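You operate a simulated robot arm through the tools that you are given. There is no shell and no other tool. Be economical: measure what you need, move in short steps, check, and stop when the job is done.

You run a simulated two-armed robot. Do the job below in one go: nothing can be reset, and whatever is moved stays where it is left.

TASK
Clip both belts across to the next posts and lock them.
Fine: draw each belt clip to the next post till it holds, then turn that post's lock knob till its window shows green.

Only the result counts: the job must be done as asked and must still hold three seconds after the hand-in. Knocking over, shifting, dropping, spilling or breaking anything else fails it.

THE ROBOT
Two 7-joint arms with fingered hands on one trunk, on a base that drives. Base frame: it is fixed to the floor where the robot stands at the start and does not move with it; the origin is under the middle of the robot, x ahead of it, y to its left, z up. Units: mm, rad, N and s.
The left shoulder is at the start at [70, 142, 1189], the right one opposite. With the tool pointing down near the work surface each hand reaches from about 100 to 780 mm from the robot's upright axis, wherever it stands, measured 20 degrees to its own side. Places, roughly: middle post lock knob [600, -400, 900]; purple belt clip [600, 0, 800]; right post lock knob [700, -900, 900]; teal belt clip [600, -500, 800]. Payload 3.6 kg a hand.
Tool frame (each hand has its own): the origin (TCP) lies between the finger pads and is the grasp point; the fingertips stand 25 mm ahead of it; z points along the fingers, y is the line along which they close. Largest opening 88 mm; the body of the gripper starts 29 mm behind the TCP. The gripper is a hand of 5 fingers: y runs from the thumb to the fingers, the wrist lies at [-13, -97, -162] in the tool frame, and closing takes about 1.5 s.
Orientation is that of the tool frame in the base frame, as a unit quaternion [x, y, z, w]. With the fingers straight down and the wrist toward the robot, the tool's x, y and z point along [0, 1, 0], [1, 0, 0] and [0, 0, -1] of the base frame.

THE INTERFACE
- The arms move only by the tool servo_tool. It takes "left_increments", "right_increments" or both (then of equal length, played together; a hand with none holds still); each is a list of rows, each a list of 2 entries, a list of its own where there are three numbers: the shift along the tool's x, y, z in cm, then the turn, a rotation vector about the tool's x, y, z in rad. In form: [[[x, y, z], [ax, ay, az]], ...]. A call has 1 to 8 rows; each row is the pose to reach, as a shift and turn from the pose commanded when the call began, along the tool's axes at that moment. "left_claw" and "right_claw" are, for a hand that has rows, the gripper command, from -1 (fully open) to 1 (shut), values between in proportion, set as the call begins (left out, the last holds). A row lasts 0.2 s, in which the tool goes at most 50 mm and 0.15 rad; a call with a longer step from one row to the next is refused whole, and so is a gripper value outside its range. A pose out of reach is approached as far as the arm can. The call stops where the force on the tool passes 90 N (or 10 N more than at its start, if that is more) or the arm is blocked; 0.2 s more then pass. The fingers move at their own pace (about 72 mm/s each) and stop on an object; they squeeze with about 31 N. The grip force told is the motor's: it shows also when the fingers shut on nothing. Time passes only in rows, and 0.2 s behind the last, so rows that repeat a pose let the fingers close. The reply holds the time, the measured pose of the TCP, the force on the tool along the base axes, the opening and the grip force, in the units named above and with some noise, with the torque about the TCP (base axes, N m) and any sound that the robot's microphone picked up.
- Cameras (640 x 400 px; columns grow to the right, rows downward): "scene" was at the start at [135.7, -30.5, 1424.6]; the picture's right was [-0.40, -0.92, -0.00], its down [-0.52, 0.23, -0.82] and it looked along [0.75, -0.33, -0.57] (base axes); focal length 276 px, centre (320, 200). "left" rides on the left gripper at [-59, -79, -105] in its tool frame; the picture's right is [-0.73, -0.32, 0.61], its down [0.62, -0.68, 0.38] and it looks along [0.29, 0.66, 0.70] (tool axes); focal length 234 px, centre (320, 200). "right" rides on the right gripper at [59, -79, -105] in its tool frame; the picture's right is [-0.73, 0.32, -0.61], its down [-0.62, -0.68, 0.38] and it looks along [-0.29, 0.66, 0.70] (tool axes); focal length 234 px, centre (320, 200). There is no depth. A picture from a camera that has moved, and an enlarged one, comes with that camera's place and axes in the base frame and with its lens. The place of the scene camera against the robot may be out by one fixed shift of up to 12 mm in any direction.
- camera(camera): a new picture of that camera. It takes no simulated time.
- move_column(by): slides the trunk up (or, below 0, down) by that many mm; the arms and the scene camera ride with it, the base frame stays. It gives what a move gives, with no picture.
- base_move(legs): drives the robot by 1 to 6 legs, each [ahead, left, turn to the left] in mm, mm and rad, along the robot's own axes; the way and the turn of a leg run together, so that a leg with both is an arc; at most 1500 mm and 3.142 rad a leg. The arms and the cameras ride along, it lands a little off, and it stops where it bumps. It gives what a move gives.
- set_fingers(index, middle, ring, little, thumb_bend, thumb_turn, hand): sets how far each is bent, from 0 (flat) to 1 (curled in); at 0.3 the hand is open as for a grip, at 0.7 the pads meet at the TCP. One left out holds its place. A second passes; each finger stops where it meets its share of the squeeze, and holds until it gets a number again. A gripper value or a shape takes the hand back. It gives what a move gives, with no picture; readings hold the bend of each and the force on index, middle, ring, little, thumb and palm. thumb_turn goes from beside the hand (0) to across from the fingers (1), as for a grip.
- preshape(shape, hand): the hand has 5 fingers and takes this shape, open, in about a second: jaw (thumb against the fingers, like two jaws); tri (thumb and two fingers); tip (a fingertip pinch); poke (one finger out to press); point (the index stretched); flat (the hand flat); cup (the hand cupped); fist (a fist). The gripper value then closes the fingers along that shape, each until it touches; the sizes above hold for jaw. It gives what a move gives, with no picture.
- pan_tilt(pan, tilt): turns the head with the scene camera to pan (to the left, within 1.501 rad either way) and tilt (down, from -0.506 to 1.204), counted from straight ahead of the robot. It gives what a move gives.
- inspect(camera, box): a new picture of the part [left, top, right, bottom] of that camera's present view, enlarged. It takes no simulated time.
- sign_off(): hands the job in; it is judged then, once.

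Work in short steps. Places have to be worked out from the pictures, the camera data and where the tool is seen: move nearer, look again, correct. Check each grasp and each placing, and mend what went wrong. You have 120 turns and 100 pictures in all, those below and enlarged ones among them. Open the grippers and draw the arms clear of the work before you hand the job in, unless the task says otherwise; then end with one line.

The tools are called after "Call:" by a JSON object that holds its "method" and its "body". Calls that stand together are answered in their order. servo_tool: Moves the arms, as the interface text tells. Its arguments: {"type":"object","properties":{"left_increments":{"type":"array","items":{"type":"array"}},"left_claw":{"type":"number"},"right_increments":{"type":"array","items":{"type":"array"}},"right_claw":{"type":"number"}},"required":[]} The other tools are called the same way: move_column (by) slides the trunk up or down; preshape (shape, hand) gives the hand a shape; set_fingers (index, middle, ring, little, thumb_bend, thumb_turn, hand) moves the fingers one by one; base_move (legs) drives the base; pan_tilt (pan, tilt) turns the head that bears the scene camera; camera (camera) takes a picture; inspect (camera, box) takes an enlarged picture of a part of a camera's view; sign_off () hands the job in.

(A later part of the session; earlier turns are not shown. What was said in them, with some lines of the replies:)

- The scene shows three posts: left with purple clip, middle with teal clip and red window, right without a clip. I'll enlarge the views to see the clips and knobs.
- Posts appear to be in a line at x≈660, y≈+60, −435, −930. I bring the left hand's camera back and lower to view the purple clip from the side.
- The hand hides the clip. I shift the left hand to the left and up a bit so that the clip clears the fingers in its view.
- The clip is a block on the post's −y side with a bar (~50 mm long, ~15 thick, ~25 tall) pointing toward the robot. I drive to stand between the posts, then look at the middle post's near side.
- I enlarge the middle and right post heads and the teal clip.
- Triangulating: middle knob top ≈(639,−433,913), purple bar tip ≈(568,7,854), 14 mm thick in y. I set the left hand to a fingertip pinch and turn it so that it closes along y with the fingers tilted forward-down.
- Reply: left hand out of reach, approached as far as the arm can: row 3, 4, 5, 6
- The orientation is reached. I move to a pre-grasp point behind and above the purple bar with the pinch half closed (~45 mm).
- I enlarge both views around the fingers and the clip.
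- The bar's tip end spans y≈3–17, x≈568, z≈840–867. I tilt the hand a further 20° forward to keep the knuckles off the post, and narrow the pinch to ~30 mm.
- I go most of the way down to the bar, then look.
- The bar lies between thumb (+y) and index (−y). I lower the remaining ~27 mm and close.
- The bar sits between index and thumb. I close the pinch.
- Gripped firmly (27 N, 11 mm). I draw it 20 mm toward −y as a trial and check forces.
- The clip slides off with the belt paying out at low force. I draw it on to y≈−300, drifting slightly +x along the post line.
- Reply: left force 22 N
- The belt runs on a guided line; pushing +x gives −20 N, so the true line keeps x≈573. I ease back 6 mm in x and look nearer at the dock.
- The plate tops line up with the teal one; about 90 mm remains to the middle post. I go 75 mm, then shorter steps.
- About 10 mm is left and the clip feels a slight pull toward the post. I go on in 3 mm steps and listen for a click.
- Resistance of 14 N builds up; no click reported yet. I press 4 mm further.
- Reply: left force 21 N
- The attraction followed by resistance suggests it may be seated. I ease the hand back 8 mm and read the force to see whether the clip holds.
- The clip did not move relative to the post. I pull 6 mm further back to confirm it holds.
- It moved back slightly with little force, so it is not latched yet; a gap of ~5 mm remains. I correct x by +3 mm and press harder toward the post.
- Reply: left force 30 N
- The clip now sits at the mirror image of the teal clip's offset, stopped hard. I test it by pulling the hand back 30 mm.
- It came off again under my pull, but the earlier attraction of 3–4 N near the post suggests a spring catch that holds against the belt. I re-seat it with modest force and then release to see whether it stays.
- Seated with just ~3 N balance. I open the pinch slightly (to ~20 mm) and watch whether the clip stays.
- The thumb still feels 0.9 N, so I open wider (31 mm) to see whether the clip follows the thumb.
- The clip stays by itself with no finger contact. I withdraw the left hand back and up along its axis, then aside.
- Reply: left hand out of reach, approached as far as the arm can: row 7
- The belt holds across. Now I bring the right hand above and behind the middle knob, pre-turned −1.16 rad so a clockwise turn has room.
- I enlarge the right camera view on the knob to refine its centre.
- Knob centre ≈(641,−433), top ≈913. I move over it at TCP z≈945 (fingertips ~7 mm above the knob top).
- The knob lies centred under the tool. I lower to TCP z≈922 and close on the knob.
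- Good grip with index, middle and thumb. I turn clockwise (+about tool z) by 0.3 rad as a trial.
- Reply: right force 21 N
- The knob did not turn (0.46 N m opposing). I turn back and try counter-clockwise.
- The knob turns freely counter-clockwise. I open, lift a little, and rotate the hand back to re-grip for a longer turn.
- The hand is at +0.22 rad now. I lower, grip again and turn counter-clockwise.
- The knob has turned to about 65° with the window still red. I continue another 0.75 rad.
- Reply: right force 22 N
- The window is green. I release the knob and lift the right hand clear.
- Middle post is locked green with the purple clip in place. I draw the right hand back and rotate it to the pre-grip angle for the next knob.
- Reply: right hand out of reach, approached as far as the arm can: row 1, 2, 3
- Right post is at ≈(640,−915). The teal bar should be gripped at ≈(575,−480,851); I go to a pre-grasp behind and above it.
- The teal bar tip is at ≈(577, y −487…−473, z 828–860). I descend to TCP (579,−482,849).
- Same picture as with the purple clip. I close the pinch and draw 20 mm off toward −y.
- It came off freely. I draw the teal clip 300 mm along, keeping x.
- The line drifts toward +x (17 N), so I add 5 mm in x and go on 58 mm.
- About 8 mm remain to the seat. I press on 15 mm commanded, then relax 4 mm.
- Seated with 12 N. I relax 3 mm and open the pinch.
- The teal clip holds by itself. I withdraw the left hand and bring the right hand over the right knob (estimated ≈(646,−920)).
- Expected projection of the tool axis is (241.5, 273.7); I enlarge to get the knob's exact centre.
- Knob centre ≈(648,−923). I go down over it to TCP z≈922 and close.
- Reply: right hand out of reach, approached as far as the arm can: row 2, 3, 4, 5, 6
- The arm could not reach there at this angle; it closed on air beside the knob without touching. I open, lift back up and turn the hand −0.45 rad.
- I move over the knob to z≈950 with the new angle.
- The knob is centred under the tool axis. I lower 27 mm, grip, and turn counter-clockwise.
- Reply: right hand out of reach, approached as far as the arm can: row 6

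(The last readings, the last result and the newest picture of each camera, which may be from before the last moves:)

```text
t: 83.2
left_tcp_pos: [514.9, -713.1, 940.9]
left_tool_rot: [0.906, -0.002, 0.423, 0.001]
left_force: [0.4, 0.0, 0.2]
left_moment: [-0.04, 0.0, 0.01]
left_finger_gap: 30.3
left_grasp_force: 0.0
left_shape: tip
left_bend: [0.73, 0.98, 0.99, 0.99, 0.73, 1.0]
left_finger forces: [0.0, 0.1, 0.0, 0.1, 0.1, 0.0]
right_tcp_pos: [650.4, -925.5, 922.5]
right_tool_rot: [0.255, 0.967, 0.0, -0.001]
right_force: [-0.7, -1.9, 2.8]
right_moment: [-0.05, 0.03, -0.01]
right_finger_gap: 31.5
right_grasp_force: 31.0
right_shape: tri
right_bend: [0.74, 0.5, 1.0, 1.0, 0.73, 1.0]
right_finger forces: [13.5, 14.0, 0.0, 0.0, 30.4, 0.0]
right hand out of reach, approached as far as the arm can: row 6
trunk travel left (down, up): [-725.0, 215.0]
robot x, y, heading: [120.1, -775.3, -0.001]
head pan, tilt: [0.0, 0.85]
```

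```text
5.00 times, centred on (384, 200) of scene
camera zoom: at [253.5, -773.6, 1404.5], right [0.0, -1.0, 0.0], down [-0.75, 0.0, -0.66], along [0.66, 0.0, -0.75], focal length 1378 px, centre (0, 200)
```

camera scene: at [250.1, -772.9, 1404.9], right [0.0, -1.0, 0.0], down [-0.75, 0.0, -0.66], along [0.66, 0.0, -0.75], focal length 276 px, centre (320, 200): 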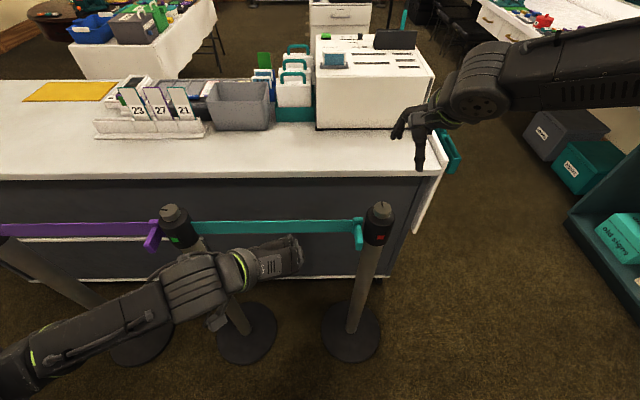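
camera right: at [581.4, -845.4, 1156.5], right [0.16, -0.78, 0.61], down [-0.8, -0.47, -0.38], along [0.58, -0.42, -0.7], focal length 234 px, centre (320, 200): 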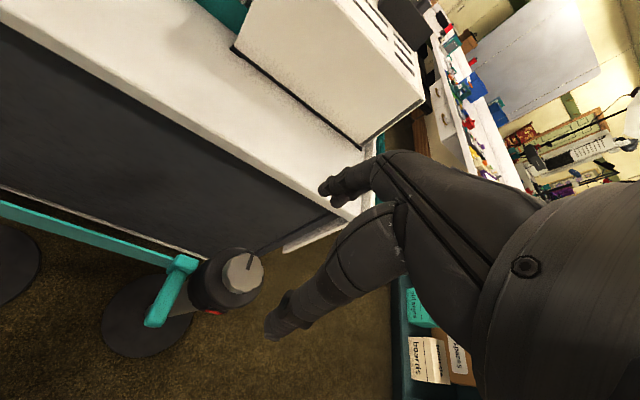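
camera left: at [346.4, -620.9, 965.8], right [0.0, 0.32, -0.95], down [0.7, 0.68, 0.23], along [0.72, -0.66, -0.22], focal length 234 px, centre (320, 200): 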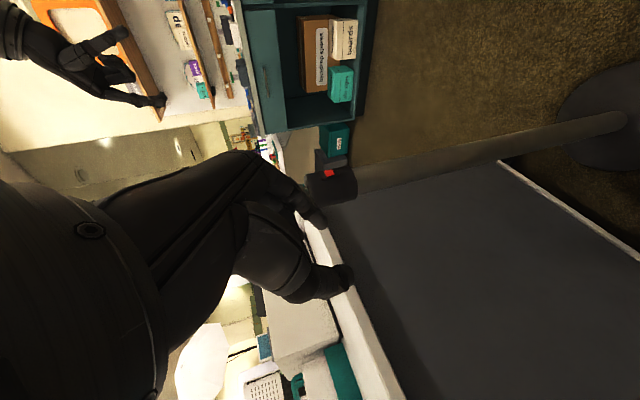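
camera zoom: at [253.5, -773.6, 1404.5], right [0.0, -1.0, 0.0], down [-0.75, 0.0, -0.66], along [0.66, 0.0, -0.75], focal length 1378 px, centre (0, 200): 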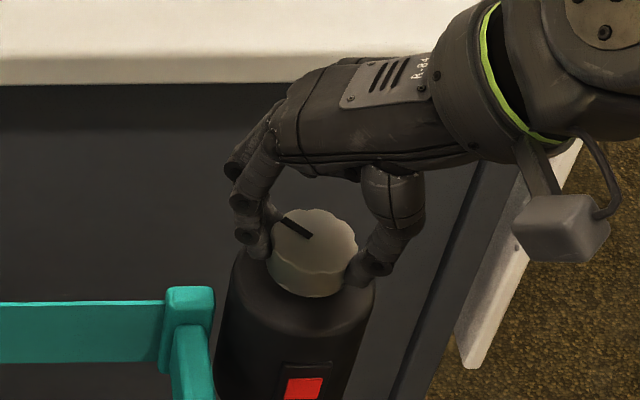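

Turned ~47°, no resistance. I continue 0.65 rad further.

Call:
{"method": "servo_tool", "body": {"right_increments": [[[0, 0, 0], [0, 0, -0.1]], [[0, 0, 0], [0, 0, -0.2]], [[0, 0, 0], [0, 0, -0.3]], [[0, 0, 0], [0, 0, -0.4]], [[0, 0, 0], [0, 0, -0.5]], [[0, 0, 0], [0, 0, -0.6]], [[0, 0, 0], [0, 0, -0.65]], [[0, 0, 0], [0, 0, -0.65]]]}}

Call:
{"method": "inspect", "body": {"camera": "scene", "box": [320, 160, 448, 240]}}

```text
t: 85.0
left_tcp_pos: [516.1, -714.2, 940.4]
left_tool_rot: [0.906, -0.002, 0.423, 0.001]
left_force: [1.0, 0.6, 0.0]
left_moment: [0.0, -0.01, 0.0]
left_finger_gap: 30.6
left_grasp_force: 0.0
left_shape: tip
left_bend: [0.73, 0.98, 0.99, 0.99, 0.73, 1.0]
left_finger forces: [0.0, 0.1, 0.0, 0.0, 0.0, 0.0]
right_tcp_pos: [626.1, -933.9, 946.3]
right_tool_rot: [-0.068, 0.998, -0.002, 0.0]
right_force: [0.4, -0.1, 0.0]
right_moment: [-0.01, 0.0, -0.01]
right_finger_gap: 18.5
right_grasp_force: 31.3
right_shape: tri
right_bend: [0.76, 0.75, 1.0, 1.0, 0.9, 1.0]
right_finger forces: [0.0, 0.0, 0.0, 0.1, 0.0, 0.0]
right hand out of reach, approached as far as the arm can: row 2, 3, 4, 5, 6, 7, 8
trunk travel left (down, up): [-725.0, 215.0]
robot x, y, heading: [118.9, -776.4, -0.004]
head pan, tilt: [0.0, 0.85]
```

```text
5.00 times, centred on (384, 200) of scene
camera zoom: at [254.5, -773.3, 1404.4], right [0.0, -1.0, 0.0], down [-0.75, 0.0, -0.66], along [0.66, 0.0, -0.75], focal length 1378 px, centre (0, 200)
```

zoom: 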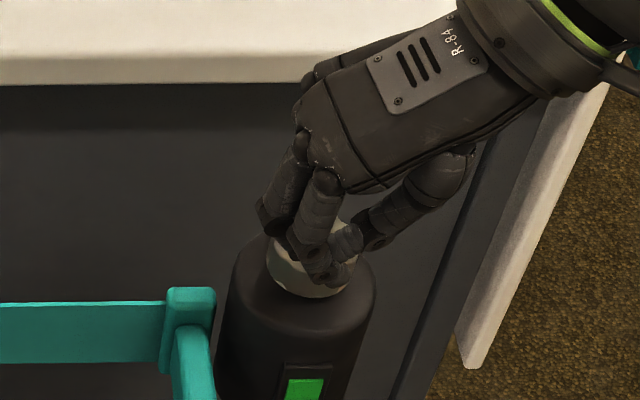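

The hand slid up off the knob at its limit, but the window is green. I lift straight away from the post and look.

Call:
{"method": "servo_tool", "body": {"right_increments": [[[0, 0, -3], [0, 0, 0.1]], [[0, 0, -6], [0, 0, 0.2]], [[0, 0, -9], [0, 0, 0.3]], [[0, 0, -12], [0, 0, 0.4]], [[0, 0, -15], [0, 0, 0.5]], [[0, 0, -18], [0, 0, 0.6]]]}}

Call:
{"method": "inspect", "body": {"camera": "scene", "box": [320, 180, 416, 240]}}

Call:
{"method": "camera", "body": {"camera": "scene"}}

```text
t: 86.4
left_tcp_pos: [514.4, -711.7, 940.5]
left_tool_rot: [0.906, -0.002, 0.423, 0.001]
left_force: [-0.1, -0.1, 0.5]
left_moment: [0.0, -0.03, 0.03]
left_finger_gap: 30.7
left_grasp_force: 0.1
left_shape: tip
left_bend: [0.73, 0.98, 0.99, 0.99, 0.73, 1.0]
left_finger forces: [0.0, 0.0, 0.0, 0.1, 0.1, 0.0]
right_tcp_pos: [623.4, -933.5, 1126.4]
right_tool_rot: [0.231, 0.973, 0.0, -0.001]
right_force: [1.6, 0.4, -0.5]
right_moment: [-0.01, 0.0, 0.0]
right_finger_gap: 18.5
right_grasp_force: 30.9
right_shape: tri
right_bend: [0.76, 0.75, 1.0, 1.0, 0.9, 1.0]
right_finger forces: [0.0, 0.1, 0.0, 0.0, 0.0, 0.0]
trunk travel left (down, up): [-725.0, 215.0]
robot x, y, heading: [120.6, -778.4, -0.006]
head pan, tilt: [0.0, 0.85]
```

```text
6.67 times, centred on (368, 210) of scene
camera zoom: at [253.0, -772.6, 1404.5], right [0.0, -1.0, 0.0], down [-0.75, 0.0, -0.66], along [0.66, 0.0, -0.75], focal length 1838 px, centre (0, 133)
```

zoom: 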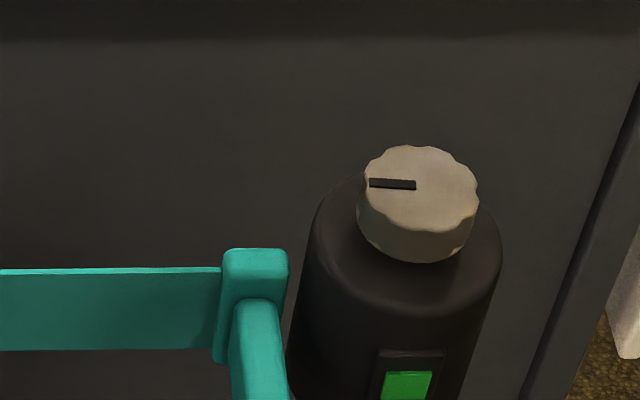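

```text
24 pictures are left
camera scene: at [253.0, -772.6, 1404.5], right [0.0, -1.0, 0.0], down [-0.75, 0.0, -0.66], along [0.66, 0.0, -0.75], focal length 276 px, centre (320, 200)
```

scene: 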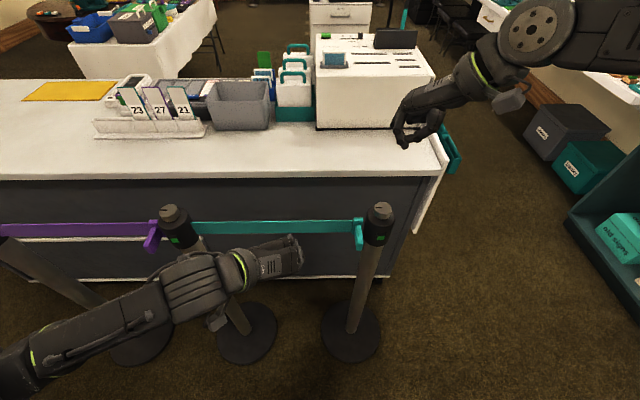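

Both windows are green, both knobs at 90° and both belts are across. I open both hands and back the base off 150 mm.

Call:
{"method": "servo_tool", "body": {"left_increments": [[[0, 0, 0], [0, 0, 0]], [[0, 0, 0], [0, 0, 0]], [[0, 0, 0], [0, 0, 0]], [[0, 0, 0], [0, 0, 0]]], "right_increments": [[[0, 0, 0], [0, 0, 0]], [[0, 0, 0], [0, 0, 0]], [[0, 0, 0], [0, 0, 0]], [[0, 0, 0], [0, 0, 0]]], "left_claw": -1, "right_claw": -1}}

Call:
{"method": "base_move", "body": {"legs": [[-150, 0, 0]]}}

Call:
{"method": "pan_tilt", "body": {"pan": 0.3, "tilt": 0.7}}

Call:
{"method": "camera", "body": {"camera": "scene"}}

```text
t: 87.4
left_tcp_pos: [516.3, -713.0, 940.5]
left_tool_rot: [0.906, -0.002, 0.423, 0.001]
left_force: [-0.4, -1.1, -0.4]
left_moment: [0.01, 0.01, 0.0]
left_finger_gap: 87.7
left_grasp_force: 0.1
left_shape: tip
left_bend: [0.3, 0.98, 0.99, 0.99, 0.3, 0.98]
left_finger forces: [0.1, 0.0, 0.0, 0.0, 0.0, 0.0]
right_tcp_pos: [623.3, -934.1, 1125.7]
right_tool_rot: [0.229, 0.973, 0.0, -0.001]
right_force: [-0.3, 0.1, 0.2]
right_moment: [0.02, 0.0, -0.02]
right_finger_gap: 87.6
right_grasp_force: 0.0
right_shape: tri
right_bend: [0.3, 0.3, 0.99, 0.99, 0.3, 0.98]
right_finger forces: [0.0, 0.0, 0.1, 0.0, 0.0, 0.0]
trunk travel left (down, up): [-725.0, 215.0]
robot x, y, heading: [118.1, -774.0, -0.001]
head pan, tilt: [0.0, 0.85]
```

```text
t: 88.7
left_tcp_pos: [369.4, -711.5, 938.8]
left_tool_rot: [0.907, -0.002, 0.421, 0.0]
left_force: [-0.9, -0.7, 0.0]
left_moment: [-0.01, 0.03, 0.01]
left_finger_gap: 87.5
left_grasp_force: 0.2
left_shape: tip
left_bend: [0.3, 0.98, 0.99, 0.99, 0.3, 0.98]
left_finger forces: [0.0, 0.1, 0.0, 0.1, 0.0, 0.0]
right_tcp_pos: [475.9, -931.0, 1125.4]
right_tool_rot: [0.23, 0.973, 0.0, -0.002]
right_force: [0.7, 0.6, -0.7]
right_moment: [0.04, 0.01, 0.0]
right_finger_gap: 87.5
right_grasp_force: 0.1
right_shape: tri
right_bend: [0.3, 0.3, 0.99, 0.99, 0.3, 0.98]
right_finger forces: [0.0, 0.0, 0.1, 0.0, 0.1, 0.0]
trunk travel left (down, up): [-725.0, 215.0]
robot x, y, heading: [-27.5, -777.9, -0.002]
head pan, tilt: [0.0, 0.85]
```

```text
t: 89.5
left_tcp_pos: [366.4, -711.6, 939.7]
left_tool_rot: [0.906, -0.002, 0.423, 0.001]
left_force: [-0.1, -0.7, 0.0]
left_moment: [0.03, 0.0, -0.03]
left_finger_gap: 87.3
left_grasp_force: 0.1
left_shape: tip
left_bend: [0.3, 0.98, 0.99, 0.99, 0.3, 0.98]
left_finger forces: [0.1, 0.0, 0.1, 0.1, 0.0, 0.0]
right_tcp_pos: [474.9, -932.0, 1125.8]
right_tool_rot: [0.23, 0.973, 0.0, -0.001]
right_force: [0.0, -0.1, 0.4]
right_moment: [0.03, 0.02, 0.0]
right_finger_gap: 87.6
right_grasp_force: 0.1
right_shape: tri
right_bend: [0.3, 0.3, 0.99, 0.99, 0.3, 0.98]
right_finger forces: [0.0, 0.0, 0.0, 0.1, 0.0, 0.1]
trunk travel left (down, up): [-725.0, 215.0]
robot x, y, heading: [-26.9, -777.7, -0.001]
head pan, tilt: [0.3, 0.7]
```

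```text
23 pictures are left
camera scene: at [108.7, -747.4, 1416.7], right [0.29, -0.96, 0.0], down [-0.62, -0.19, -0.76], along [0.73, 0.22, -0.64], focal length 276 px, centre (320, 200)
```

scene: 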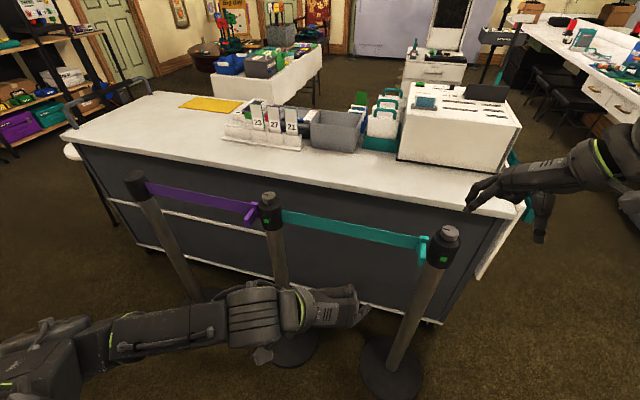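

Both belts are across, both windows are green, all posts are standing, and the hands are open and clear. I hand in the job.

Call:
{"method": "sign_off", "body": {}}

```text
The job is handed in.
```

Both belts are clipped to the next posts and locked: at the last look before hand-in both windows were green, and the hands were open and clear.
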